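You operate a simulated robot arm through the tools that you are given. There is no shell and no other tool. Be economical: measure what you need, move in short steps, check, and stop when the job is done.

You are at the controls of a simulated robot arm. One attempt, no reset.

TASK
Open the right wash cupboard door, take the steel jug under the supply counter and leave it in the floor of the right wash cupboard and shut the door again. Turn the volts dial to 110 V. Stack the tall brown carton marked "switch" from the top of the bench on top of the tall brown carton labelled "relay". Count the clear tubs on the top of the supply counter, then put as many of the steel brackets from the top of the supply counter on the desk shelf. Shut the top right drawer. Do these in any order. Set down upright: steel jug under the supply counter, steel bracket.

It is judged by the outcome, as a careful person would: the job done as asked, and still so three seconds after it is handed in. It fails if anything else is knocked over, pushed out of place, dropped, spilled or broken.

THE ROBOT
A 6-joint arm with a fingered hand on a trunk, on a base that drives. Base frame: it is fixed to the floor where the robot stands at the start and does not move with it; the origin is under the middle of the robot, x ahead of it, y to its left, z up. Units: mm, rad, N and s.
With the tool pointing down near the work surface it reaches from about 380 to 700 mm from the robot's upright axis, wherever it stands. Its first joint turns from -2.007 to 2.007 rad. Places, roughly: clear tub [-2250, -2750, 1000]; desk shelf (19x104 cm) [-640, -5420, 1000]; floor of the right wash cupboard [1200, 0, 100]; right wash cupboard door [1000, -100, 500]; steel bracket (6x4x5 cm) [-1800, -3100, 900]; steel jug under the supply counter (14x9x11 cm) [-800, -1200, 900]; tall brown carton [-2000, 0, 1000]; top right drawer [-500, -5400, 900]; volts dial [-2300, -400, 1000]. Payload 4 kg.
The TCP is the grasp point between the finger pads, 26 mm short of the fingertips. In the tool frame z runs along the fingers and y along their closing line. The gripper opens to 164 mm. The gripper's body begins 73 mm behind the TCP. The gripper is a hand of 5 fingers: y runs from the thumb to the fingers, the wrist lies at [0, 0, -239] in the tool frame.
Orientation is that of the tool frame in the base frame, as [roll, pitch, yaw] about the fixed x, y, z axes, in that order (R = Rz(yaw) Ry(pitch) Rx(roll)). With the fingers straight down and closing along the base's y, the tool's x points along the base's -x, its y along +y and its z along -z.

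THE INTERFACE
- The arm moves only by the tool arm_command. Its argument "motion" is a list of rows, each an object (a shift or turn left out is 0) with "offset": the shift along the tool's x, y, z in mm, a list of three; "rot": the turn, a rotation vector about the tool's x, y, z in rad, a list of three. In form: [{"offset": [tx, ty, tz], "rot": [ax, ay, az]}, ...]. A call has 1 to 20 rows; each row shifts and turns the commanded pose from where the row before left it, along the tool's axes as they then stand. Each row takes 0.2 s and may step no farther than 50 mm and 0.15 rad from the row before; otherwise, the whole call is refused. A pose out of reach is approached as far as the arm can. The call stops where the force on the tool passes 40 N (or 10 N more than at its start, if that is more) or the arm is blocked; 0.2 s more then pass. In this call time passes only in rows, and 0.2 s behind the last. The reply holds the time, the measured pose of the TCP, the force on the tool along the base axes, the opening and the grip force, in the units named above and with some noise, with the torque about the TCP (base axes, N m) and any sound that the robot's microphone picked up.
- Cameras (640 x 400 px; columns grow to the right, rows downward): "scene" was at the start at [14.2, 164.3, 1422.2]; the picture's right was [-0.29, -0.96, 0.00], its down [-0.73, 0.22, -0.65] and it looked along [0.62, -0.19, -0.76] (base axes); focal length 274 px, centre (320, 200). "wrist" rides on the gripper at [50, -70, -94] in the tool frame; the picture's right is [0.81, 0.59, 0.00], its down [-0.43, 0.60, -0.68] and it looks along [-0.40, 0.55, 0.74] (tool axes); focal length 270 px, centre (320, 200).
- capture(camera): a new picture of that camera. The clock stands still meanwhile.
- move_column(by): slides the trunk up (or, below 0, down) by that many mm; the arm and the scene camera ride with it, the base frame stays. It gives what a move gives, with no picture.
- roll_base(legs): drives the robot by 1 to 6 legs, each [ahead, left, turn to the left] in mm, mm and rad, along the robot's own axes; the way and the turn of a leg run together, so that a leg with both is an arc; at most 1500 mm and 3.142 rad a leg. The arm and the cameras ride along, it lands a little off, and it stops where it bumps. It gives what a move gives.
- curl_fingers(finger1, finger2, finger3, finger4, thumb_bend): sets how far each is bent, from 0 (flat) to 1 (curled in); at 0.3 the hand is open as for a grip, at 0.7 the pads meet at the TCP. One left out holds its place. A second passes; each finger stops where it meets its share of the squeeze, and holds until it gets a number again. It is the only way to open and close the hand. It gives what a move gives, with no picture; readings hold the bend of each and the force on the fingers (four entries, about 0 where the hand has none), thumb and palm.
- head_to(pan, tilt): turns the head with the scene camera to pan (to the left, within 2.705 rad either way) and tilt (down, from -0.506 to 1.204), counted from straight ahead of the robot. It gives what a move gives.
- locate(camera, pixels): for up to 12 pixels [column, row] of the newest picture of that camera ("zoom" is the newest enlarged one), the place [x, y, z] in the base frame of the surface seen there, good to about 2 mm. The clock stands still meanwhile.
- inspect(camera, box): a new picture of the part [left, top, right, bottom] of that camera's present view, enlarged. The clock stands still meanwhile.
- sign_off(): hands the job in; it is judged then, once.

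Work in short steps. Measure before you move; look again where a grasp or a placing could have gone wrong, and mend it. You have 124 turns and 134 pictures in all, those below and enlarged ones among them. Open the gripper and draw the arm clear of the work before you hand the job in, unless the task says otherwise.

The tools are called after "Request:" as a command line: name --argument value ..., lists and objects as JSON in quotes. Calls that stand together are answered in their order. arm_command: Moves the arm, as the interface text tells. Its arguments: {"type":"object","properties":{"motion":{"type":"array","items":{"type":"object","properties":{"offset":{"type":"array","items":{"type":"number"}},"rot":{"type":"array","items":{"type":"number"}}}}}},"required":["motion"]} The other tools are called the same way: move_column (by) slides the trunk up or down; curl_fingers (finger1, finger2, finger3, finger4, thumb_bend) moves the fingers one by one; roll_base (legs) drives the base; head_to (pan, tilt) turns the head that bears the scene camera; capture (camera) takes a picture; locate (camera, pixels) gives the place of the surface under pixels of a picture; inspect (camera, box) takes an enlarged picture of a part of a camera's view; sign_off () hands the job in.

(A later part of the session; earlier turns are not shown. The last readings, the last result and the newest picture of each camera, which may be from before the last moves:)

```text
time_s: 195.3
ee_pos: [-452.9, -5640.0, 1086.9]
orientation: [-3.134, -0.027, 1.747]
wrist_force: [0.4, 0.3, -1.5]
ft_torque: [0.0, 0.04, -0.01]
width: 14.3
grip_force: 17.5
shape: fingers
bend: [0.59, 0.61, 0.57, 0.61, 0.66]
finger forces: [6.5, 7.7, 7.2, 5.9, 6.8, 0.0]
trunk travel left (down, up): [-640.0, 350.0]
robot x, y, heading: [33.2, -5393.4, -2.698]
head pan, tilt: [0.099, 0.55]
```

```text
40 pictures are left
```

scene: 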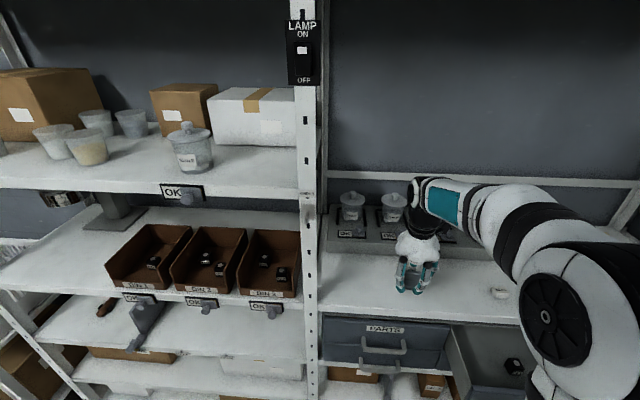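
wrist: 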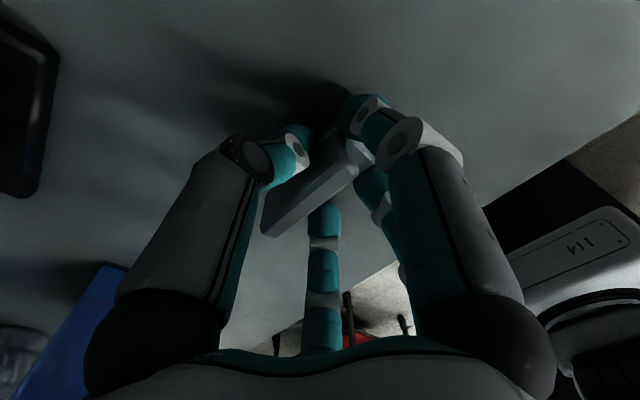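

I reach in 69 mm, lower 40 by trunk, then settle with small steps.

Request:
arm_command --motion '[{"offset": [-14.2, -31.5, 0]}, {"offset": [-14.2, -31.5, 0]}]'

Request:
move_column --by -40

Request:
arm_command --motion '[{"offset": [0, 0, 3]}, {"offset": [0, 0, 3]}, {"offset": [0, 0, 2]}]'

Request:
inspect --camera "scene" --box '[330, 180, 530, 310]'

```text
time_s: 195.9
ee_pos: [-511.8, -5678.1, 1087.7]
orientation: [-3.135, -0.026, 1.745]
wrist_force: [0.6, 0.1, -0.6]
ft_torque: [0.01, 0.0, 0.02]
width: 14.8
grip_force: 16.9
shape: fingers
bend: [0.59, 0.61, 0.57, 0.61, 0.66]
finger forces: [6.5, 7.5, 7.1, 6.0, 6.7, 0.0]
trunk travel left (down, up): [-640.0, 350.0]
robot x, y, heading: [36.5, -5394.8, -2.699]
head pan, tilt: [0.099, 0.55]
```

```text
time_s: 196.7
ee_pos: [-509.5, -5676.9, 1047.5]
orientation: [-3.133, -0.026, 1.746]
wrist_force: [0.5, -0.2, -0.8]
ft_torque: [0.01, 0.01, -0.02]
width: 14.6
grip_force: 16.9
shape: fingers
bend: [0.59, 0.61, 0.57, 0.61, 0.66]
finger forces: [6.5, 7.6, 7.1, 6.0, 6.7, 0.1]
trunk travel left (down, up): [-600.0, 390.0]
robot x, y, heading: [36.1, -5393.7, -2.7]
head pan, tilt: [0.099, 0.55]
```

```text
time_s: 197.5
ee_pos: [-511.5, -5677.9, 1040.4]
orientation: [-3.135, -0.025, 1.746]
wrist_force: [0.0, 0.2, -1.0]
ft_torque: [-0.02, 0.0, 0.01]
width: 14.4
grip_force: 17.0
shape: fingers
bend: [0.59, 0.61, 0.57, 0.61, 0.66]
finger forces: [6.5, 7.6, 7.1, 5.9, 6.8, 0.0]
trunk travel left (down, up): [-600.0, 390.0]
robot x, y, heading: [36.0, -5398.4, -2.707]
head pan, tilt: [0.099, 0.55]
```

```text
3.08 times, centred on (430, 245) of scene
```

zoom: 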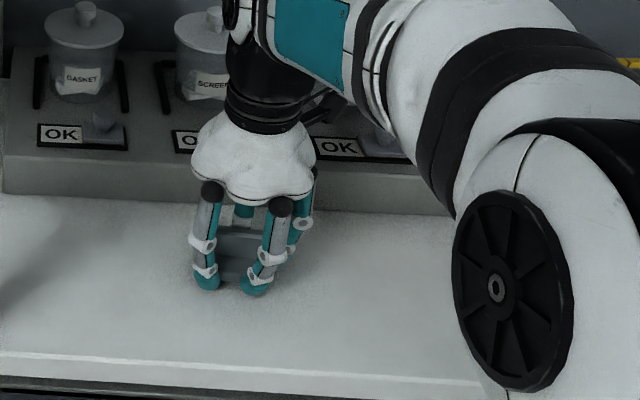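

No contact yet (z 1040). I step down a few more millimetres until the shelf pushes back, then release.

Request:
arm_command --motion '[{"offset": [0, 0, 1.5]}, {"offset": [0, 0, 1.5]}, {"offset": [0, 0, 1]}]'

```text
time_s: 198.3
ee_pos: [-511.6, -5678.4, 1036.0]
orientation: [-3.133, -0.028, 1.745]
wrist_force: [-0.5, 0.0, 3.8]
ft_torque: [0.05, -0.03, -0.02]
width: 14.4
grip_force: 16.6
shape: fingers
bend: [0.59, 0.61, 0.57, 0.61, 0.66]
finger forces: [6.6, 7.7, 7.2, 6.1, 7.2, 0.1]
trunk travel left (down, up): [-600.0, 390.0]
robot x, y, heading: [37.2, -5397.8, -2.705]
head pan, tilt: [0.099, 0.55]
```

Contact felt. I release, rise, retract, and then reposition in front of the open COILS drawer with a closed fist.

Request:
curl_fingers --finger1 0.35 --finger2 0.35 --finger3 0.35 --finger4 0.35 --thumb_bend 0.35

Request:
move_column --by 100

Request:
arm_command --motion '[{"offset": [14.2, 31.5, 0]}, {"offset": [14.2, 31.5, 0]}]'

Request:
roll_base --legs '[[-310, 0, 0.012], [0, -290, 0]]'

Request:
curl_fingers --finger1 0.75 --finger2 0.75 --finger3 0.75 --finger4 0.75 --thumb_bend 0.75

Request:
head_to --pan 0.2 --tilt 0.65

Request:
capture --camera "scene"

```text
time_s: 199.3
ee_pos: [-511.4, -5678.5, 1035.1]
orientation: [-3.135, -0.025, 1.744]
wrist_force: [0.5, -0.2, -0.3]
ft_torque: [0.0, 0.0, 0.01]
width: 78.6
grip_force: 0.0
shape: fingers
bend: [0.35, 0.35, 0.35, 0.35, 0.35]
finger forces: [0.0, 0.1, 0.1, 0.0, 0.0, 0.0]
trunk travel left (down, up): [-600.0, 390.0]
robot x, y, heading: [36.2, -5395.6, -2.703]
head pan, tilt: [0.099, 0.55]
```

```text
time_s: 200.6
ee_pos: [-511.5, -5676.2, 1135.0]
orientation: [-3.135, -0.026, 1.745]
wrist_force: [0.4, 0.7, 0.3]
ft_torque: [0.0, 0.02, 0.02]
width: 78.6
grip_force: 0.1
shape: fingers
bend: [0.35, 0.35, 0.35, 0.35, 0.35]
finger forces: [0.0, 0.0, 0.1, 0.0, 0.0, 0.0]
trunk travel left (down, up): [-700.0, 290.0]
robot x, y, heading: [35.6, -5395.7, -2.7]
head pan, tilt: [0.099, 0.55]
```

```text
time_s: 201.2
ee_pos: [-454.5, -5639.2, 1137.0]
orientation: [-3.133, -0.025, 1.744]
wrist_force: [0.5, 0.2, 1.0]
ft_torque: [-0.01, 0.0, -0.02]
width: 78.6
grip_force: 0.0
shape: fingers
bend: [0.35, 0.35, 0.35, 0.35, 0.35]
finger forces: [0.1, 0.0, 0.1, 0.0, 0.1, 0.0]
trunk travel left (down, up): [-700.0, 290.0]
robot x, y, heading: [35.0, -5401.0, -2.701]
head pan, tilt: [0.099, 0.55]
```

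```text
time_s: 204.9
ee_pos: [-303.0, -5249.0, 1137.5]
orientation: [-3.133, -0.026, 1.753]
wrist_force: [-0.4, -0.2, -0.8]
ft_torque: [-0.01, 0.02, -0.02]
width: 78.5
grip_force: 0.0
shape: fingers
bend: [0.35, 0.35, 0.35, 0.35, 0.35]
finger forces: [0.1, 0.0, 0.0, 0.1, 0.0, 0.1]
trunk travel left (down, up): [-700.0, 290.0]
robot x, y, heading: [188.4, -5001.5, -2.694]
head pan, tilt: [0.099, 0.55]
```

```text
time_s: 205.9
ee_pos: [-302.9, -5250.3, 1136.7]
orientation: [-3.135, -0.026, 1.753]
wrist_force: [0.2, 0.5, 0.2]
ft_torque: [0.03, 0.03, -0.02]
width: 0.0
grip_force: 0.1
shape: fingers
bend: [0.72, 0.72, 0.72, 0.72, 0.71]
finger forces: [0.1, 0.1, 0.0, 0.0, 0.0, 0.0]
trunk travel left (down, up): [-700.0, 290.0]
robot x, y, heading: [183.7, -5006.1, -2.692]
head pan, tilt: [0.099, 0.55]
```

```text
time_s: 206.6
ee_pos: [-302.3, -5248.4, 1138.0]
orientation: [-3.134, -0.028, 1.753]
wrist_force: [0.2, 0.7, -0.1]
ft_torque: [0.01, 0.0, -0.04]
width: 0.0
grip_force: 0.0
shape: fingers
bend: [0.72, 0.72, 0.72, 0.72, 0.71]
finger forces: [0.1, 0.1, 0.0, 0.1, 0.0, 0.0]
trunk travel left (down, up): [-700.0, 290.0]
robot x, y, heading: [184.1, -5003.0, -2.691]
head pan, tilt: [0.201, 0.649]
```

```text
38 pictures are left
```

scene: 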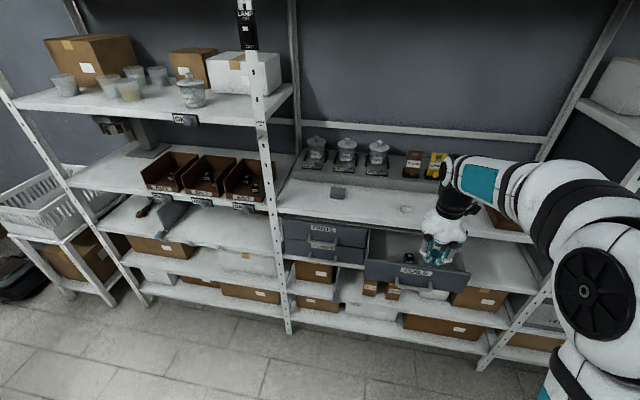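

The bracket stands on the shelf at (338,191). I locate the drawer's handle and front.

Request:
locate --camera "scene" --pixels '[[415, 290], [403, 285], [430, 291], [380, 272], [460, 280], [338, 190], [415, 272]]'

Request:
inspect --camera "scene" --box '[310, 170, 490, 310]'

```text
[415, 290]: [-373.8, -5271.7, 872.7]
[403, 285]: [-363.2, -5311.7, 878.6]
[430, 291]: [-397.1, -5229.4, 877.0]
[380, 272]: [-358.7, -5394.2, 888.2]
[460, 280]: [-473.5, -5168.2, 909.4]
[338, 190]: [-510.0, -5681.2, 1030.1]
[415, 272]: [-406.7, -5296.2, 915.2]
```

```text
2.86 times, centred on (400, 240) of scene
```

zoom: 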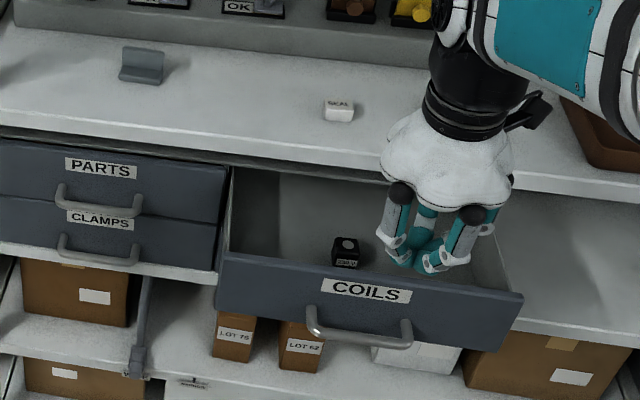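

Handle centre is at (-374,-5272,873), right ahead. I lower the fist to z≈847, creep forward and push the drawer in with force limit.

Request:
move_column --by -290

Request:
roll_base --legs '[[30, 0, 0]]'

Request:
arm_command --motion '[{"offset": [-5.4, -19.2, 0]}, {"offset": [-5.4, -19.2, 0]}, {"offset": [-5.4, -19.2, 0]}, {"offset": [-5.4, -19.2, 0]}, {"offset": [-5.4, -19.2, 0]}, {"offset": [-5.4, -19.2, 0]}, {"offset": [-5.4, -19.2, 0]}, {"offset": [-5.4, -19.2, 0]}, {"offset": [-5.4, -19.2, 0]}]'

Request:
inspect --camera "scene" --box '[270, 150, 510, 330]'

```text
time_s: 209.5
ee_pos: [-303.2, -5249.5, 847.2]
orientation: [-3.135, -0.025, 1.753]
wrist_force: [0.4, -0.3, 0.0]
ft_torque: [-0.03, -0.02, 0.0]
width: 0.0
grip_force: 0.0
shape: fingers
bend: [0.72, 0.72, 0.72, 0.72, 0.71]
finger forces: [0.0, 0.0, 0.0, 0.0, 0.0, 0.1]
trunk travel left (down, up): [-410.0, 580.0]
robot x, y, heading: [189.9, -5000.3, -2.69]
head pan, tilt: [0.201, 0.649]
```

```text
time_s: 210.3
ee_pos: [-328.9, -5261.8, 846.1]
orientation: [-3.134, -0.026, 1.751]
wrist_force: [-0.1, -0.1, -0.4]
ft_torque: [-0.01, 0.04, -0.02]
width: 0.0
grip_force: 0.0
shape: fingers
bend: [0.72, 0.72, 0.72, 0.72, 0.71]
finger forces: [0.1, 0.0, 0.0, 0.0, 0.1, 0.0]
trunk travel left (down, up): [-410.0, 580.0]
robot x, y, heading: [158.9, -5016.9, -2.694]
head pan, tilt: [0.201, 0.649]
```

```text
time_s: 212.2
ee_pos: [-462.1, -5325.1, 846.5]
orientation: [3.131, -0.032, 1.75]
wrist_force: [26.7, 12.2, 9.5]
ft_torque: [-0.44, 1.17, -0.23]
width: 0.0
grip_force: 15.8
shape: fingers
bend: [0.72, 0.66, 0.66, 0.72, 0.69]
finger forces: [0.0, 0.1, 0.0, 0.0, 30.7, 0.0]
trunk travel left (down, up): [-410.0, 580.0]
robot x, y, heading: [162.6, -5017.8, -2.69]
head pan, tilt: [0.201, 0.649]
stopped in row 9: the force on the tool passed its limit at 53 N (the readings are from after the stop); the commanded pose is now the measured one
```

```text
2.22 times, centred on (390, 240) of scene
```

zoom: 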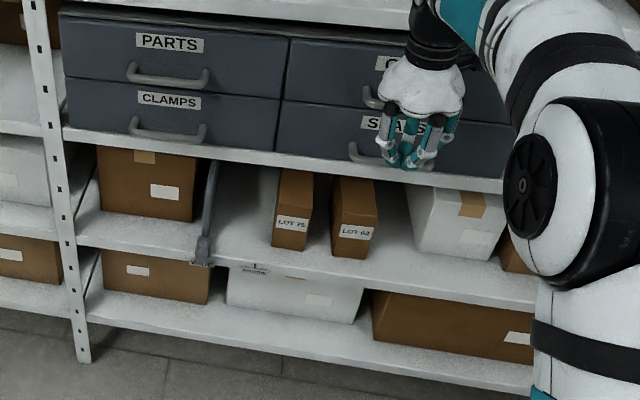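

The drawer sits flush, closed. I retract, raise the trunk and drive back to the supply counter for the second bracket near (-1835,-3005).

Request:
arm_command --motion '[{"offset": [5.4, 19.2, 0]}, {"offset": [5.4, 19.2, 0]}, {"offset": [5.4, 19.2, 0]}, {"offset": [5.4, 19.2, 0]}, {"offset": [5.4, 19.2, 0]}, {"offset": [5.4, 19.2, 0]}, {"offset": [5.4, 19.2, 0]}]'

Request:
move_column --by 400

Request:
inspect --camera "scene" --box '[250, 150, 530, 360]'

Request:
roll_base --legs '[[120, 0, 0.006], [0, -1400, 0], [0, -1287, 0]]'

Request:
head_to --pan 0.1 --tilt 0.8

Request:
capture --camera "scene"

```text
time_s: 213.8
ee_pos: [-339.9, -5266.6, 846.9]
orientation: [3.135, -0.031, 1.749]
wrist_force: [0.0, -0.1, 0.4]
ft_torque: [0.01, 0.02, 0.02]
width: 0.1
grip_force: 0.1
shape: fingers
bend: [0.72, 0.72, 0.72, 0.72, 0.71]
finger forces: [0.0, 0.0, 0.1, 0.1, 0.1, 0.0]
trunk travel left (down, up): [-410.0, 580.0]
robot x, y, heading: [157.2, -5016.9, -2.697]
head pan, tilt: [0.201, 0.649]
```

```text
time_s: 217.6
ee_pos: [-339.9, -5265.7, 1245.2]
orientation: [3.133, -0.032, 1.751]
wrist_force: [-0.2, 0.3, 0.8]
ft_torque: [0.0, -0.02, 0.02]
width: 0.0
grip_force: 0.3
shape: fingers
bend: [0.72, 0.72, 0.72, 0.72, 0.71]
finger forces: [0.0, 0.0, 0.0, 0.1, 0.0, 0.0]
trunk travel left (down, up): [-810.0, 180.0]
robot x, y, heading: [158.1, -5017.3, -2.693]
head pan, tilt: [0.201, 0.649]
```

```text
1.90 times, centred on (390, 255) of scene
```

zoom: 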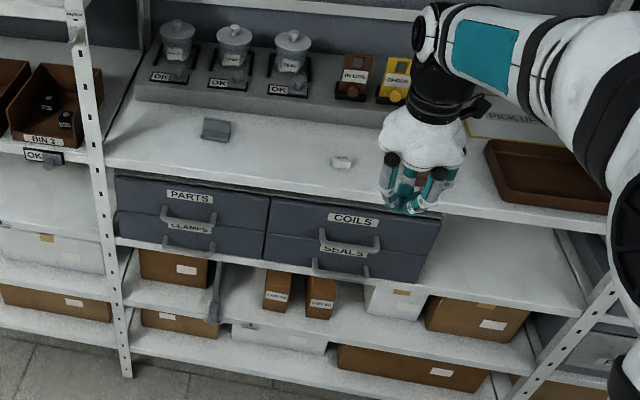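

```text
time_s: 231.5
ee_pos: [-1652.7, -2922.5, 1246.0]
orientation: [3.132, -0.031, 1.783]
wrist_force: [-0.1, -0.2, -0.1]
ft_torque: [0.01, -0.03, 0.0]
width: 0.0
grip_force: 0.1
shape: fingers
bend: [0.72, 0.72, 0.72, 0.72, 0.71]
finger forces: [0.1, 0.1, 0.0, 0.0, 0.0, 0.0]
trunk travel left (down, up): [-810.0, 180.0]
robot x, y, heading: [-1164.4, -2656.7, -2.658]
head pan, tilt: [0.201, 0.649]
```

```text
time_s: 232.2
ee_pos: [-1652.3, -2922.4, 1245.9]
orientation: [3.133, -0.031, 1.783]
wrist_force: [0.4, 0.1, 0.2]
ft_torque: [0.0, 0.03, 0.0]
width: 0.2
grip_force: 0.0
shape: fingers
bend: [0.72, 0.72, 0.72, 0.72, 0.71]
finger forces: [0.0, 0.0, 0.1, 0.0, 0.0, 0.0]
trunk travel left (down, up): [-810.0, 180.0]
robot x, y, heading: [-1160.6, -2659.1, -2.662]
head pan, tilt: [0.099, 0.799]
```

```text
34 pictures are left
```

scene: 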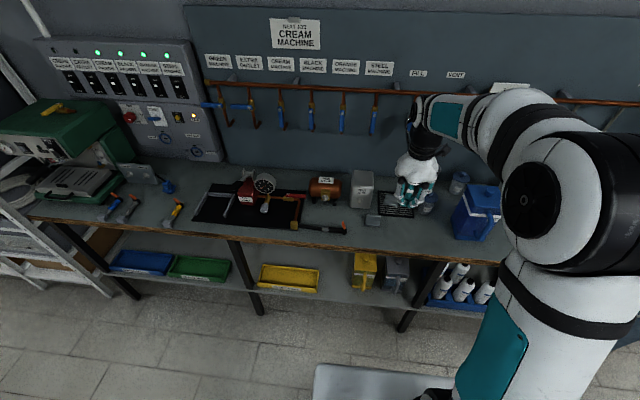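

The COILS drawer is shut flush. Bracket 2 is at (372,220); I zoom and locate its plate.

Request:
inspect --camera "scene" --box '[352, 205, 392, 230]'

Request:
locate --camera "scene" --pixels '[[367, 214.5], [373, 214.5], [379, 214.5], [373, 219], [367, 224], [378, 224], [373, 226], [390, 230]]'

```text
16.00 times, centred on (372, 218) of scene
```

zoom: 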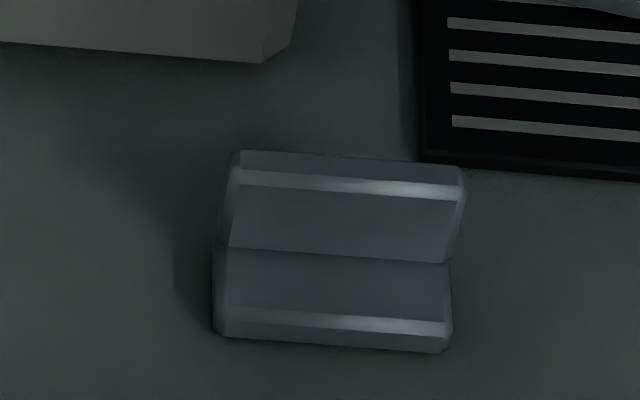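

```text
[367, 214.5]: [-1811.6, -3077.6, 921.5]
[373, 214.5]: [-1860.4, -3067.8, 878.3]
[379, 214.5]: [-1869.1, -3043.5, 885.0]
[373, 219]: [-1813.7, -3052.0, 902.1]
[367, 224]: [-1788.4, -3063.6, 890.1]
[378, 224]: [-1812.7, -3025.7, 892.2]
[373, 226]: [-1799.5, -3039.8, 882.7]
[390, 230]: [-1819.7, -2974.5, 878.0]
```

I locate the plate's top points in the zoom.

Request:
locate --camera "zoom" --pixels '[[250, 166], [350, 174], [450, 180], [240, 180], [450, 192], [240, 315], [440, 330]]'

```text
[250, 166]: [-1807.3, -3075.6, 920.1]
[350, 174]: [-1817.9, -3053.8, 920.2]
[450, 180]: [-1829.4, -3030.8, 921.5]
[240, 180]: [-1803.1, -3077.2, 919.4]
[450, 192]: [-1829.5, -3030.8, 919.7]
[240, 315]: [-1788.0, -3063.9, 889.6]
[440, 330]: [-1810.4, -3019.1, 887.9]
```

A test tank stands ~57 mm behind this bracket, so I tilt the hand 0.35 rad back toward me and keep the thumb tighter. I drive over it, align yaw, tilt, then check.

Request:
roll_base --legs '[[209, 40, 0]]'

Request:
arm_command --motion '[{"rot": [0, 0, -0.1235]}, {"rot": [0, 0, -0.1235]}, {"rot": [0.1167, 0, 0]}, {"rot": [0.1167, 0, 0]}, {"rot": [0.1167, 0, 0]}]'

Request:
curl_fingers --finger1 0.36 --finger2 0.36 --finger3 0.36 --finger4 0.36 --thumb_bend 0.5

Request:
move_column --by -200

Request:
capture --camera "wrist"

```text
time_s: 233.9
ee_pos: [-1821.2, -3051.3, 1245.3]
orientation: [3.13, -0.034, 1.781]
wrist_force: [-0.9, 0.5, -0.2]
ft_torque: [-0.01, -0.01, 0.01]
width: 0.5
grip_force: 0.1
shape: fingers
bend: [0.72, 0.72, 0.72, 0.72, 0.71]
finger forces: [0.1, 0.0, 0.0, 0.0, 0.1, 0.0]
trunk travel left (down, up): [-810.0, 180.0]
robot x, y, heading: [-1325.9, -2786.9, -2.666]
head pan, tilt: [0.099, 0.799]
```

```text
time_s: 235.1
ee_pos: [-1806.9, -3067.6, 1244.7]
orientation: [-2.807, -0.031, 2.027]
wrist_force: [-0.6, -0.9, -0.6]
ft_torque: [0.0, 0.01, -0.02]
width: 0.0
grip_force: 0.0
shape: fingers
bend: [0.72, 0.72, 0.72, 0.72, 0.71]
finger forces: [0.0, 0.1, 0.0, 0.0, 0.0, 0.1]
out of reach, approached as far as the arm can: row 2
trunk travel left (down, up): [-810.0, 180.0]
robot x, y, heading: [-1326.3, -2787.9, -2.666]
head pan, tilt: [0.099, 0.799]
```

```text
time_s: 236.1
ee_pos: [-1808.0, -3069.6, 1243.9]
orientation: [-2.808, -0.031, 2.028]
wrist_force: [0.5, 0.5, 0.0]
ft_torque: [0.04, -0.01, 0.0]
width: 63.0
grip_force: 0.1
shape: fingers
bend: [0.36, 0.36, 0.36, 0.36, 0.5]
finger forces: [0.0, 0.1, 0.0, 0.1, 0.1, 0.1]
trunk travel left (down, up): [-810.0, 180.0]
robot x, y, heading: [-1328.6, -2789.0, -2.662]
head pan, tilt: [0.099, 0.799]
```

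```text
time_s: 238.3
ee_pos: [-1808.2, -3067.8, 1045.1]
orientation: [-2.809, -0.029, 2.026]
wrist_force: [0.3, -0.6, -0.7]
ft_torque: [-0.03, -0.04, 0.0]
width: 62.8
grip_force: 0.0
shape: fingers
bend: [0.36, 0.36, 0.36, 0.36, 0.5]
finger forces: [0.0, 0.1, 0.0, 0.0, 0.0, 0.0]
trunk travel left (down, up): [-610.0, 380.0]
robot x, y, heading: [-1324.8, -2787.2, -2.663]
head pan, tilt: [0.099, 0.799]
```

```text
32 pictures are left
```

wrist: 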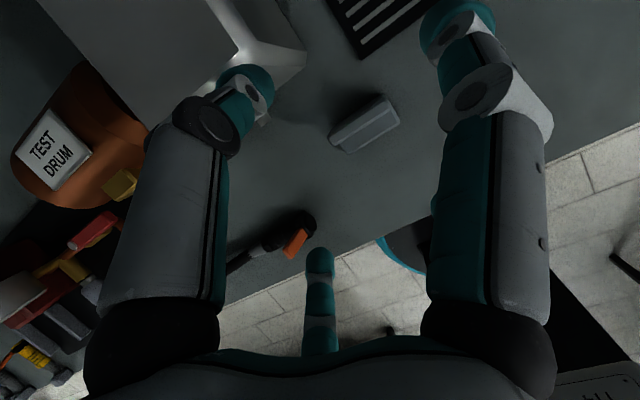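

I check the plate position in the wrist view (ridge from (335,140) to (392,100)).

Request:
locate --camera "wrist" --pixels '[[340, 135], [362, 118], [385, 100], [368, 128], [352, 120], [255, 70], [240, 50], [290, 65]]'

```text
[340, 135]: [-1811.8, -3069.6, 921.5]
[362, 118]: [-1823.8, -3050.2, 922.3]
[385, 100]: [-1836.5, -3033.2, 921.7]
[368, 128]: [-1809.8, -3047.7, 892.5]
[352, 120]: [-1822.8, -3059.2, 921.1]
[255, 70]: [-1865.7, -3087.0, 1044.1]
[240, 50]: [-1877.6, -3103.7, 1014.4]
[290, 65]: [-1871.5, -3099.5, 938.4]
```

Plate centre ≈(-1822,-3053); tank face is 64 mm behind. I centre, lower to z≈927 and check clearance by picture.

Request:
arm_command --motion '[{"offset": [19.7, -5.7, 2]}]'

Request:
move_column --by -90

Request:
arm_command --motion '[{"offset": [0, 2.6, 7.6]}, {"offset": [0, 2.6, 7.6]}, {"offset": [0, 2.6, 7.6]}]'

Request:
inspect --camera "scene" --box '[290, 130, 450, 270]'

```text
time_s: 238.7
ee_pos: [-1820.0, -3055.4, 1046.0]
orientation: [-2.807, -0.035, 2.021]
wrist_force: [1.4, -0.1, 0.1]
ft_torque: [-0.02, 0.01, 0.02]
width: 63.0
grip_force: 0.1
shape: fingers
bend: [0.36, 0.36, 0.36, 0.36, 0.5]
finger forces: [0.0, 0.0, 0.1, 0.0, 0.0, 0.0]
out of reach, approached as far as the arm can: row 1
trunk travel left (down, up): [-610.0, 380.0]
robot x, y, heading: [-1324.5, -2783.2, -2.667]
head pan, tilt: [0.099, 0.799]
```

```text
time_s: 239.9
ee_pos: [-1820.7, -3055.2, 956.0]
orientation: [-2.806, -0.037, 2.018]
wrist_force: [0.3, -0.5, 0.9]
ft_torque: [0.02, 0.04, -0.02]
width: 63.2
grip_force: 0.1
shape: fingers
bend: [0.36, 0.36, 0.36, 0.36, 0.5]
finger forces: [0.1, 0.1, 0.0, 0.0, 0.0, 0.1]
trunk travel left (down, up): [-520.0, 470.0]
robot x, y, heading: [-1326.7, -2788.0, -2.664]
head pan, tilt: [0.099, 0.799]
```

```text
time_s: 240.7
ee_pos: [-1822.0, -3053.8, 932.7]
orientation: [-2.805, -0.037, 2.019]
wrist_force: [-0.5, 1.3, 7.4]
ft_torque: [-0.06, -0.46, 0.07]
width: 62.8
grip_force: 3.7
shape: fingers
bend: [0.36, 0.36, 0.36, 0.36, 0.5]
finger forces: [0.1, 0.0, 7.0, 0.1, 0.0, 0.1]
trunk travel left (down, up): [-520.0, 470.0]
robot x, y, heading: [-1326.8, -2788.2, -2.665]
head pan, tilt: [0.099, 0.799]
```

```text
2.86 times, centred on (370, 200) of scene
```

zoom: 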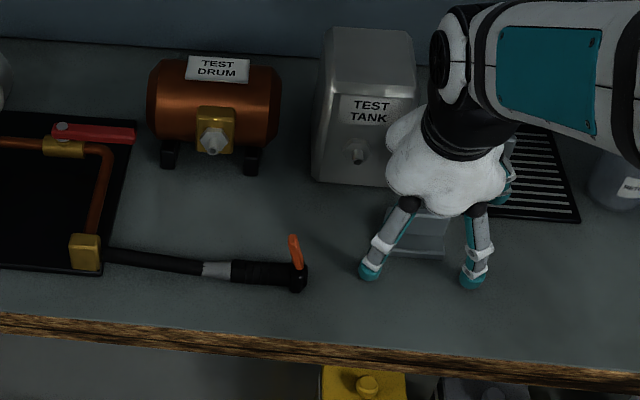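

One finger rests lightly on the flange. I curl partly (tips rise), lower ~10 mm, then close fully.

Request:
curl_fingers --finger1 0.42 --finger2 0.53 --finger3 0.53 --finger4 0.42 --thumb_bend 0.56

Request:
arm_command --motion '[{"offset": [0, 1.6, 4.7]}, {"offset": [0, 1.6, 4.7]}]'

Request:
curl_fingers --finger1 0.7 --finger2 0.7 --finger3 0.7 --finger4 0.7 --thumb_bend 0.7

Request:
capture --camera "wrist"

```text
time_s: 241.7
ee_pos: [-1820.1, -3055.0, 930.5]
orientation: [-2.805, -0.037, 2.021]
wrist_force: [-0.7, 0.1, -0.5]
ft_torque: [0.0, 0.02, -0.01]
width: 49.8
grip_force: 0.0
shape: fingers
bend: [0.42, 0.53, 0.53, 0.42, 0.56]
finger forces: [0.0, 0.1, 0.1, 0.0, 0.0, 0.1]
trunk travel left (down, up): [-520.0, 470.0]
robot x, y, heading: [-1328.1, -2788.7, -2.665]
head pan, tilt: [0.099, 0.799]
```

```text
time_s: 242.3
ee_pos: [-1820.4, -3054.9, 925.2]
orientation: [-2.801, -0.035, 2.019]
wrist_force: [4.9, 1.4, 19.3]
ft_torque: [0.22, -0.61, -0.01]
width: 49.5
grip_force: 10.4
shape: fingers
bend: [0.42, 0.53, 0.54, 0.42, 0.56]
finger forces: [0.0, 8.2, 11.4, 0.0, 0.0, 0.0]
trunk travel left (down, up): [-520.0, 470.0]
robot x, y, heading: [-1325.5, -2787.8, -2.669]
head pan, tilt: [0.099, 0.799]
```

```text
time_s: 243.3
ee_pos: [-1821.5, -3053.6, 922.8]
orientation: [-2.805, -0.036, 2.021]
wrist_force: [0.5, 0.1, 3.1]
ft_torque: [0.05, -0.09, 0.03]
width: 19.4
grip_force: 19.0
shape: fingers
bend: [0.58, 0.6, 0.61, 0.55, 0.64]
finger forces: [6.4, 6.8, 7.1, 7.0, 10.4, 0.0]
trunk travel left (down, up): [-520.0, 470.0]
robot x, y, heading: [-1325.1, -2787.0, -2.662]
head pan, tilt: [0.099, 0.799]
```

```text
30 pictures are left
```

wrist: 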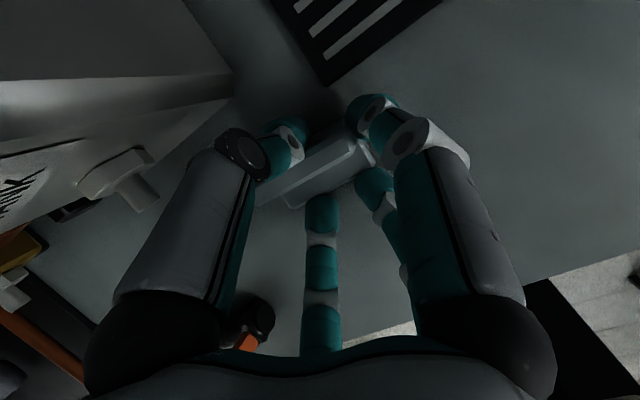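

Grip good (19 N). I lift, back away, and drive left 2.8 m to the desk.

Request:
move_column --by 400

Request:
roll_base --legs '[[-200, 0, 0], [0, 0, -0.03], [0, 1400, 0], [0, 1411, 0]]'

```text
time_s: 247.1
ee_pos: [-1821.5, -3053.7, 1321.7]
orientation: [-2.808, -0.037, 2.02]
wrist_force: [0.0, -0.4, -1.4]
ft_torque: [0.0, 0.01, 0.01]
width: 19.2
grip_force: 17.4
shape: fingers
bend: [0.58, 0.6, 0.61, 0.55, 0.65]
finger forces: [6.5, 5.7, 5.9, 6.7, 9.5, 0.0]
trunk travel left (down, up): [-920.0, 70.0]
robot x, y, heading: [-1323.8, -2786.0, -2.663]
head pan, tilt: [0.099, 0.799]
```

```text
time_s: 262.2
ee_pos: [-455.7, -5474.8, 1321.5]
orientation: [-2.806, -0.036, 1.986]
wrist_force: [0.8, 0.4, -0.7]
ft_torque: [-0.01, 0.01, 0.0]
width: 18.9
grip_force: 17.4
shape: fingers
bend: [0.58, 0.6, 0.61, 0.55, 0.65]
finger forces: [7.5, 5.6, 5.5, 7.5, 9.7, 0.1]
trunk travel left (down, up): [-920.0, 70.0]
robot x, y, heading: [47.2, -5226.0, -2.699]
head pan, tilt: [0.099, 0.799]
```

I lower in front of the shelf, then drive in to spot P2 and look.

Request:
move_column --by -215

Request:
roll_base --legs '[[136, 26, 0]]'

Request:
move_column --by -55

Request:
head_to --pan 0.0 --tilt 0.65

Request:
capture --camera "scene"

```text
time_s: 264.5
ee_pos: [-455.1, -5475.4, 1106.2]
orientation: [-2.804, -0.037, 1.985]
wrist_force: [0.0, -0.2, -0.6]
ft_torque: [0.0, -0.03, 0.04]
width: 19.2
grip_force: 17.3
shape: fingers
bend: [0.58, 0.6, 0.61, 0.55, 0.65]
finger forces: [7.5, 5.6, 5.5, 7.5, 9.6, 0.1]
trunk travel left (down, up): [-705.0, 285.0]
robot x, y, heading: [50.2, -5221.7, -2.702]
head pan, tilt: [0.099, 0.799]
```

```text
time_s: 265.9
ee_pos: [-569.9, -5558.0, 1105.4]
orientation: [-2.808, -0.037, 1.987]
wrist_force: [-0.3, 0.0, -1.3]
ft_torque: [0.0, -0.03, -0.01]
width: 19.1
grip_force: 18.0
shape: fingers
bend: [0.58, 0.6, 0.61, 0.55, 0.65]
finger forces: [7.6, 5.6, 5.5, 7.5, 9.7, 0.0]
trunk travel left (down, up): [-705.0, 285.0]
robot x, y, heading: [-64.0, -5307.2, -2.7]
head pan, tilt: [0.099, 0.799]
```

```text
time_s: 266.8
ee_pos: [-569.7, -5558.8, 1052.0]
orientation: [-2.807, -0.036, 1.987]
wrist_force: [-0.3, 0.5, -1.3]
ft_torque: [0.0, 0.0, 0.03]
width: 19.2
grip_force: 17.7
shape: fingers
bend: [0.58, 0.6, 0.61, 0.55, 0.65]
finger forces: [7.5, 5.7, 5.5, 7.5, 9.6, 0.1]
trunk travel left (down, up): [-650.0, 340.0]
robot x, y, heading: [-62.3, -5304.5, -2.7]
head pan, tilt: [0.099, 0.799]
```

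```text
time_s: 267.5
ee_pos: [-569.3, -5558.2, 1052.0]
orientation: [-2.805, -0.037, 1.987]
wrist_force: [-0.2, -0.4, -2.5]
ft_torque: [0.01, -0.01, -0.03]
width: 19.3
grip_force: 17.9
shape: fingers
bend: [0.58, 0.6, 0.61, 0.55, 0.65]
finger forces: [7.5, 5.6, 5.5, 7.5, 9.6, 0.0]
trunk travel left (down, up): [-650.0, 340.0]
robot x, y, heading: [-66.4, -5306.6, -2.7]
head pan, tilt: [0.0, 0.649]
```

```text
29 pictures are left
```

scene: 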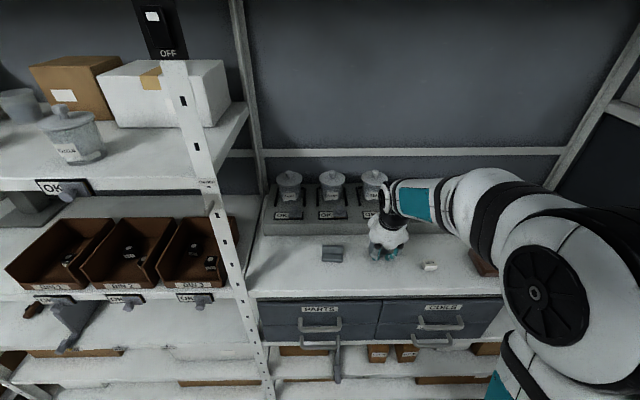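

Position is good between the first bracket and the SEAL block. I step down to contact.

Request:
arm_command --motion '[{"offset": [0, 1, 2.84]}, {"offset": [0, 1, 2.84]}, {"offset": [0, 0.65, 1.9]}, {"offset": [0, 0.5, 1.4]}]'

```text
time_s: 268.5
ee_pos: [-569.2, -5557.6, 1042.4]
orientation: [-2.804, -0.036, 1.986]
wrist_force: [0.5, -0.5, 2.6]
ft_torque: [-0.01, -0.02, 0.0]
width: 19.2
grip_force: 18.3
shape: fingers
bend: [0.58, 0.6, 0.61, 0.55, 0.65]
finger forces: [8.0, 6.0, 6.1, 7.7, 10.6, 0.1]
trunk travel left (down, up): [-650.0, 340.0]
robot x, y, heading: [-64.3, -5305.1, -2.696]
head pan, tilt: [0.0, 0.649]
```

Contact made. I loosen slightly, rise 12 mm, open further and rise clear.

Request:
curl_fingers --finger1 0.42 --finger2 0.54 --finger3 0.54 --finger4 0.42 --thumb_bend 0.56

Request:
arm_command --motion '[{"offset": [0, -2, -6]}, {"offset": [0, -2, -6]}]'

Request:
curl_fingers --finger1 0.36 --finger2 0.4 --finger3 0.4 --finger4 0.36 --thumb_bend 0.45

Request:
move_column --by 90

Request:
roll_base --legs '[[-200, 0, 0.014]]'

Request:
inspect --camera "scene" --box '[240, 160, 520, 370]'

```text
time_s: 269.5
ee_pos: [-569.3, -5557.4, 1042.9]
orientation: [-2.805, -0.036, 1.986]
wrist_force: [-0.6, 0.2, 9.4]
ft_torque: [0.07, -0.08, -0.02]
width: 49.2
grip_force: 3.9
shape: fingers
bend: [0.42, 0.55, 0.57, 0.42, 0.56]
finger forces: [0.0, 3.7, 4.7, 0.0, 0.0, 0.0]
trunk travel left (down, up): [-650.0, 340.0]
robot x, y, heading: [-63.5, -5305.9, -2.694]
head pan, tilt: [0.0, 0.649]
```

```text
time_s: 270.1
ee_pos: [-569.0, -5558.9, 1054.9]
orientation: [-2.806, -0.037, 1.986]
wrist_force: [-0.1, 0.1, -0.3]
ft_torque: [0.0, 0.02, 0.01]
width: 49.0
grip_force: 0.0
shape: fingers
bend: [0.42, 0.54, 0.54, 0.42, 0.56]
finger forces: [0.0, 0.1, 0.0, 0.1, 0.0, 0.0]
trunk travel left (down, up): [-650.0, 340.0]
robot x, y, heading: [-66.2, -5305.6, -2.696]
head pan, tilt: [0.0, 0.649]
```

```text
time_s: 271.1
ee_pos: [-568.3, -5558.9, 1054.5]
orientation: [-2.808, -0.037, 1.986]
wrist_force: [0.1, -0.5, 0.0]
ft_torque: [0.01, 0.02, 0.02]
width: 66.8
grip_force: 0.1
shape: fingers
bend: [0.36, 0.4, 0.4, 0.36, 0.45]
finger forces: [0.0, 0.0, 0.0, 0.0, 0.0, 0.0]
trunk travel left (down, up): [-650.0, 340.0]
robot x, y, heading: [-66.6, -5304.9, -2.699]
head pan, tilt: [0.0, 0.649]
```

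```text
time_s: 272.4
ee_pos: [-569.6, -5558.5, 1144.2]
orientation: [-2.807, -0.035, 1.984]
wrist_force: [-1.0, -0.7, 1.2]
ft_torque: [0.01, -0.02, 0.02]
width: 66.9
grip_force: 0.1
shape: fingers
bend: [0.36, 0.4, 0.4, 0.36, 0.45]
finger forces: [0.0, 0.0, 0.0, 0.0, 0.1, 0.1]
trunk travel left (down, up): [-740.0, 250.0]
robot x, y, heading: [-60.7, -5306.6, -2.701]
head pan, tilt: [0.0, 0.649]
```

```text
time_s: 274.0
ee_pos: [-382.1, -5477.3, 1145.7]
orientation: [-2.805, -0.037, 2.003]
wrist_force: [0.7, -0.1, 0.1]
ft_torque: [-0.01, 0.04, 0.01]
width: 67.0
grip_force: 0.0
shape: fingers
bend: [0.36, 0.4, 0.4, 0.36, 0.45]
finger forces: [0.0, 0.0, 0.0, 0.0, 0.0, 0.0]
trunk travel left (down, up): [-740.0, 250.0]
robot x, y, heading: [116.0, -5216.7, -2.678]
head pan, tilt: [0.0, 0.649]
```

```text
1.90 times, centred on (380, 265) of scene
```

zoom: 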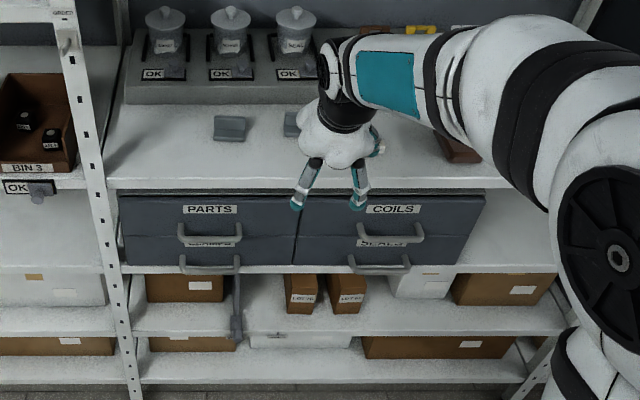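

Both brackets are on the shelf and the drawer is shut. Now I head for the steel jug on the middle table; first long legs to the right.

Request:
roll_base --legs '[[0, -1450, 0], [0, -1450, 0]]'

Request:
move_column --by 100

```text
time_s: 278.2
ee_pos: [-724.5, -4779.7, 1145.2]
orientation: [-2.803, -0.031, 2.004]
wrist_force: [2.8, -3.8, -0.7]
ft_torque: [-0.02, -0.02, 0.25]
width: 66.7
grip_force: 1.7
shape: fingers
bend: [0.36, 0.4, 0.4, 0.36, 0.45]
finger forces: [0.1, 0.1, 0.0, 0.0, 4.3, 0.1]
trunk travel left (down, up): [-740.0, 250.0]
robot x, y, heading: [-222.7, -4518.7, -2.69]
head pan, tilt: [0.0, 0.649]
stopped in leg 1: the force on the tool passed its limit at 94 N (the readings are from after the stop); the commanded pose is now the measured one
```

```text
time_s: 279.5
ee_pos: [-723.9, -4776.2, 1245.9]
orientation: [-2.801, -0.03, 2.002]
wrist_force: [5.6, 2.2, 1.2]
ft_torque: [-0.04, 0.08, -0.03]
width: 64.5
grip_force: 3.0
shape: fingers
bend: [0.36, 0.4, 0.4, 0.36, 0.47]
finger forces: [0.0, 0.1, 0.1, 0.0, 5.7, 0.0]
trunk travel left (down, up): [-840.0, 150.0]
robot x, y, heading: [-225.2, -4519.4, -2.694]
head pan, tilt: [0.0, 0.649]
```

The thumb bumped something at the rack. I look before moving.

Request:
head_to --pan -0.1 --tilt 0.55

Request:
capture --camera "scene"

Request:
capture --camera "wrist"

```text
time_s: 280.2
ee_pos: [-724.2, -4776.3, 1245.7]
orientation: [-2.803, -0.03, 2.002]
wrist_force: [5.8, 2.6, 2.6]
ft_torque: [-0.04, 0.07, -0.03]
width: 64.6
grip_force: 2.5
shape: fingers
bend: [0.36, 0.4, 0.4, 0.36, 0.47]
finger forces: [0.0, 0.1, 0.0, 0.0, 5.9, 0.0]
trunk travel left (down, up): [-840.0, 150.0]
robot x, y, heading: [-225.6, -4520.3, -2.701]
head pan, tilt: [-0.099, 0.55]
```

```text
27 pictures are left
```

scene: 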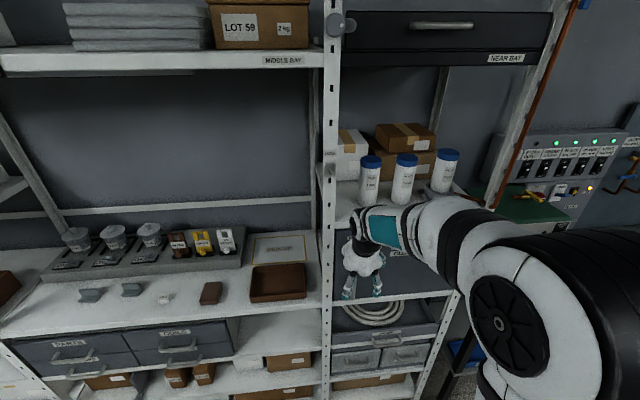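

```text
26 pictures are left
```

wrist: 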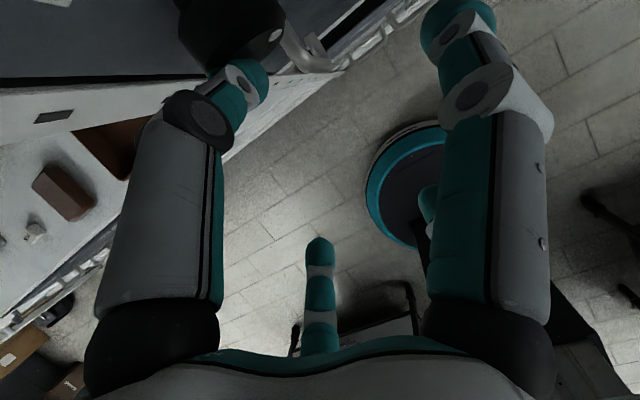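

Only the thumb brushed a rack fixture; both brackets stand fine at (90,295) and (131,289). I back off, pull the arm in and continue right.

Request:
roll_base --legs '[[-70, 0, 0.012]]'

Request:
arm_command --motion '[{"offset": [0, 28, -10]}, {"offset": [0, 28, -10]}]'

Request:
curl_fingers --finger1 0.7 --finger2 0.7 --finger3 0.7 --finger4 0.7 --thumb_bend 0.7

Request:
roll_base --legs '[[0, -1450, 0], [0, -1450, 0]]'

```text
time_s: 281.2
ee_pos: [-658.1, -4752.8, 1246.3]
orientation: [-2.801, -0.029, 2.015]
wrist_force: [0.3, -0.3, -0.3]
ft_torque: [0.02, 0.03, 0.0]
width: 67.4
grip_force: 0.0
shape: fingers
bend: [0.36, 0.4, 0.4, 0.36, 0.45]
finger forces: [0.0, 0.0, 0.0, 0.1, 0.0, 0.1]
trunk travel left (down, up): [-840.0, 150.0]
robot x, y, heading: [-160.4, -4485.5, -2.68]
head pan, tilt: [-0.099, 0.55]
```

```text
time_s: 281.8
ee_pos: [-604.1, -4726.2, 1245.7]
orientation: [-2.803, -0.031, 2.015]
wrist_force: [0.7, 0.2, 0.4]
ft_torque: [0.0, -0.02, 0.01]
width: 67.0
grip_force: 0.0
shape: fingers
bend: [0.36, 0.4, 0.4, 0.36, 0.45]
finger forces: [0.0, 0.0, 0.0, 0.0, 0.0, 0.0]
trunk travel left (down, up): [-840.0, 150.0]
robot x, y, heading: [-160.6, -4487.1, -2.685]
head pan, tilt: [-0.099, 0.55]
```

```text
time_s: 282.8
ee_pos: [-606.0, -4725.5, 1245.8]
orientation: [-2.802, -0.03, 2.013]
wrist_force: [-0.3, 0.3, 0.0]
ft_torque: [0.02, 0.05, -0.04]
width: 0.0
grip_force: 0.0
shape: fingers
bend: [0.67, 0.69, 0.69, 0.67, 0.7]
finger forces: [0.1, 0.0, 0.0, 0.0, 0.1, 0.0]
trunk travel left (down, up): [-840.0, 150.0]
robot x, y, heading: [-161.1, -4490.4, -2.681]
head pan, tilt: [-0.099, 0.55]
```

```text
time_s: 296.9
ee_pos: [-1918.7, -2119.9, 1245.2]
orientation: [-2.804, -0.03, 2.025]
wrist_force: [-0.2, -0.4, -1.3]
ft_torque: [0.01, 0.01, 0.0]
width: 0.0
grip_force: 0.1
shape: fingers
bend: [0.67, 0.69, 0.69, 0.67, 0.7]
finger forces: [0.0, 0.0, 0.0, 0.0, 0.0, 0.0]
trunk travel left (down, up): [-840.0, 150.0]
robot x, y, heading: [-1476.5, -1878.6, -2.675]
head pan, tilt: [-0.099, 0.55]
```

I continue: right 993, back 872 along the bench aisle, then turn left to face the table with the jug.

Request:
roll_base --legs '[[0, -993, 0], [-872, 0, 0], [0, 0, 1.562]]'

Request:
head_to --pan 0.0 --tilt 0.75

Request:
capture --camera "scene"

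```text
time_s: 310.0
ee_pos: [-912.1, -1037.5, 1245.5]
orientation: [-2.804, -0.029, -2.677]
wrist_force: [0.8, -0.2, 0.4]
ft_torque: [0.01, -0.02, 0.03]
width: 0.2
grip_force: 0.1
shape: fingers
bend: [0.67, 0.69, 0.69, 0.67, 0.7]
finger forces: [0.0, 0.1, 0.1, 0.1, 0.1, 0.1]
trunk travel left (down, up): [-840.0, 150.0]
robot x, y, heading: [-1159.3, -601.3, -1.093]
head pan, tilt: [-0.099, 0.55]
```

```text
time_s: 310.8
ee_pos: [-911.9, -1036.8, 1245.1]
orientation: [-2.804, -0.03, -2.677]
wrist_force: [-0.5, -0.5, 1.0]
ft_torque: [-0.01, 0.02, -0.02]
width: 0.1
grip_force: 0.0
shape: fingers
bend: [0.67, 0.69, 0.69, 0.67, 0.7]
finger forces: [0.0, 0.0, 0.1, 0.0, 0.0, 0.0]
trunk travel left (down, up): [-840.0, 150.0]
robot x, y, heading: [-1160.4, -600.4, -1.091]
head pan, tilt: [0.0, 0.75]
```

```text
25 pictures are left
```

scene: 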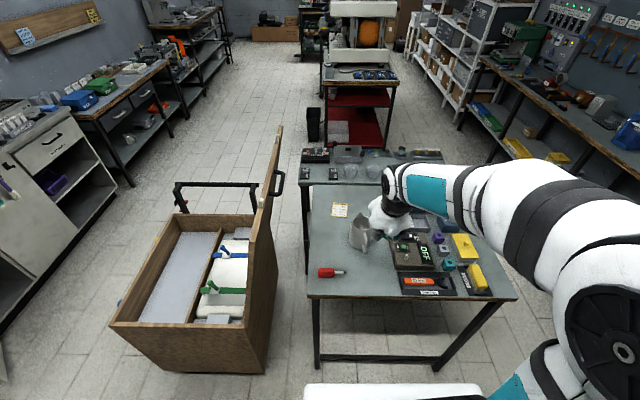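

The jug is at (362,232) beside the hand. I zoom and locate its rim and handle.

Request:
inspect --camera "scene" --box '[330, 190, 430, 280]'

Request:
locate --camera "zoom" --pixels '[[150, 150], [185, 110], [250, 110], [200, 240], [225, 160], [170, 180], [270, 160], [280, 200], [330, 100], [180, 130]]'

```text
4.44 times, centred on (380, 235) of scene
```

zoom: 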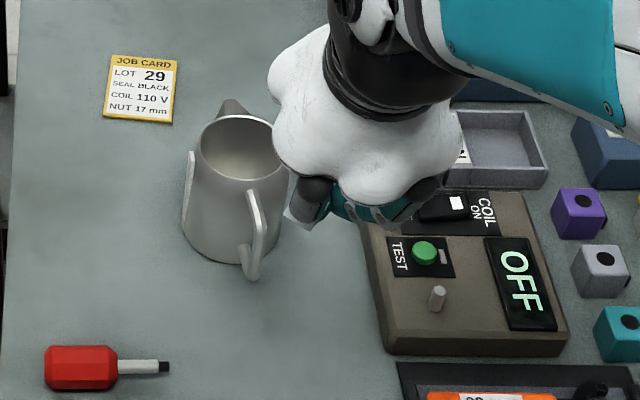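

```text
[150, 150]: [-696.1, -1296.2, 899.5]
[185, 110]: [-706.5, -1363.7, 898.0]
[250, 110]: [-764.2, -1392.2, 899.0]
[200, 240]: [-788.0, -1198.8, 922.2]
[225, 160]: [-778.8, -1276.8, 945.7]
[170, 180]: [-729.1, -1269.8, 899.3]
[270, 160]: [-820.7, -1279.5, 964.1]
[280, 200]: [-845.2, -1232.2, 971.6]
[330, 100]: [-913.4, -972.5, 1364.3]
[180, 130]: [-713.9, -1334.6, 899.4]
```

I take more points on the jug: rim, front handle (255,235) and left strap (188,190).

Request:
locate --camera "zoom" --pixels '[[199, 165], [215, 178], [236, 183], [262, 177], [252, 200], [250, 270], [189, 160], [186, 215], [228, 103], [210, 250], [240, 255], [225, 215]]'

```text
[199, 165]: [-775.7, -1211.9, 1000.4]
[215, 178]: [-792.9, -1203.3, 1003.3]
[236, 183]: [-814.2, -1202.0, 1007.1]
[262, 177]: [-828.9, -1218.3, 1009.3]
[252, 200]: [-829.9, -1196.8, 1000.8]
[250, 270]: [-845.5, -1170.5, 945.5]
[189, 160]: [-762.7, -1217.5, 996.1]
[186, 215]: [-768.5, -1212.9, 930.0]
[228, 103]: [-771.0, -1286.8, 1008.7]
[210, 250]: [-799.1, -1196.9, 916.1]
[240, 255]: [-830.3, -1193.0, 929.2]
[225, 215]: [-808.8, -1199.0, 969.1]
```

Jug: rim centre ≈(-800,-1240), z 1008, handle pointing toward me (angle 123°), spout away. I position the claw above it with near-vertical tilt so the handle lies in the finger gap.

Request:
roll_base --legs '[[100, 0, 0]]'

Request:
arm_command --motion '[{"rot": [-0.1165, 0, 0]}, {"rot": [-0.1165, 0, 0]}, {"rot": [0, 0, -0.106]}, {"offset": [2, -43.7, 4.4]}, {"offset": [2, -43.7, 4.4]}, {"offset": [2, -43.7, 4.4]}]'

Request:
curl_fingers --finger1 0.05 --finger2 0.05 --finger3 0.05 --finger4 0.05 --thumb_bend 0.05

Request:
move_column --by -140

Request:
capture --camera "wrist"

Request:
capture --camera "scene"

```text
time_s: 311.9
ee_pos: [-868.0, -1125.8, 1244.2]
orientation: [-2.806, -0.031, -2.679]
wrist_force: [-0.1, -0.3, -0.1]
ft_torque: [0.02, 0.01, 0.02]
width: 0.0
grip_force: 0.0
shape: fingers
bend: [0.67, 0.69, 0.69, 0.67, 0.7]
finger forces: [0.0, 0.0, 0.1, 0.0, 0.1, 0.0]
trunk travel left (down, up): [-840.0, 150.0]
robot x, y, heading: [-1115.2, -688.3, -1.092]
head pan, tilt: [0.0, 0.75]
```

```text
time_s: 313.3
ee_pos: [-749.3, -1200.3, 1236.7]
orientation: [-3.041, -0.047, -2.583]
wrist_force: [0.1, -0.5, -0.3]
ft_torque: [0.01, 0.0, -0.01]
width: 0.0
grip_force: 0.0
shape: fingers
bend: [0.68, 0.69, 0.69, 0.68, 0.7]
finger forces: [0.0, 0.1, 0.0, 0.0, 0.1, 0.0]
out of reach, approached as far as the arm can: row 2, 3, 4, 5, 6
trunk travel left (down, up): [-840.0, 150.0]
robot x, y, heading: [-1116.5, -688.4, -1.098]
head pan, tilt: [0.0, 0.75]
```

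```text
time_s: 314.3
ee_pos: [-750.6, -1198.0, 1237.9]
orientation: [-3.039, -0.046, -2.581]
wrist_force: [0.0, -0.3, 0.8]
ft_torque: [0.01, 0.03, 0.01]
width: 122.2
grip_force: 0.0
shape: fingers
bend: [0.06, 0.06, 0.06, 0.06, 0.05]
finger forces: [0.0, 0.0, 0.0, 0.0, 0.0, 0.0]
trunk travel left (down, up): [-840.0, 150.0]
robot x, y, heading: [-1113.1, -688.5, -1.092]
head pan, tilt: [0.0, 0.75]
```

```text
time_s: 316.0
ee_pos: [-749.8, -1198.2, 1098.7]
orientation: [-3.039, -0.048, -2.583]
wrist_force: [0.0, -0.2, 0.1]
ft_torque: [0.03, -0.01, 0.01]
width: 122.5
grip_force: 0.0
shape: fingers
bend: [0.06, 0.06, 0.06, 0.06, 0.05]
finger forces: [0.0, 0.0, 0.0, 0.0, 0.0, 0.1]
trunk travel left (down, up): [-700.0, 290.0]
robot x, y, heading: [-1119.3, -690.5, -1.09]
head pan, tilt: [0.0, 0.75]
```

```text
23 pictures are left
```

wrist: 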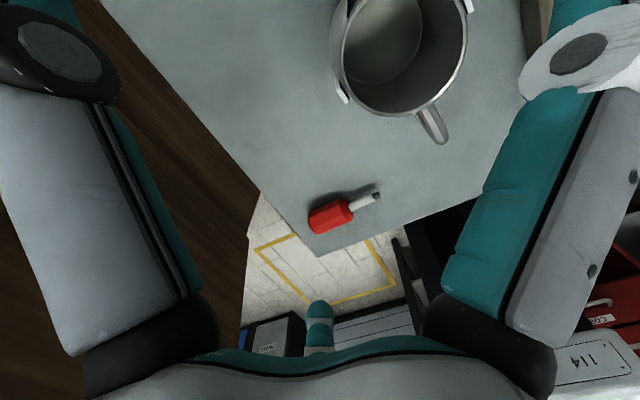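

```text
22 pictures are left
```

scene: 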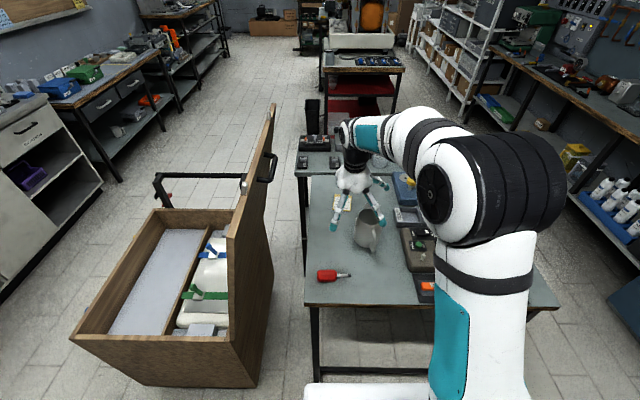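

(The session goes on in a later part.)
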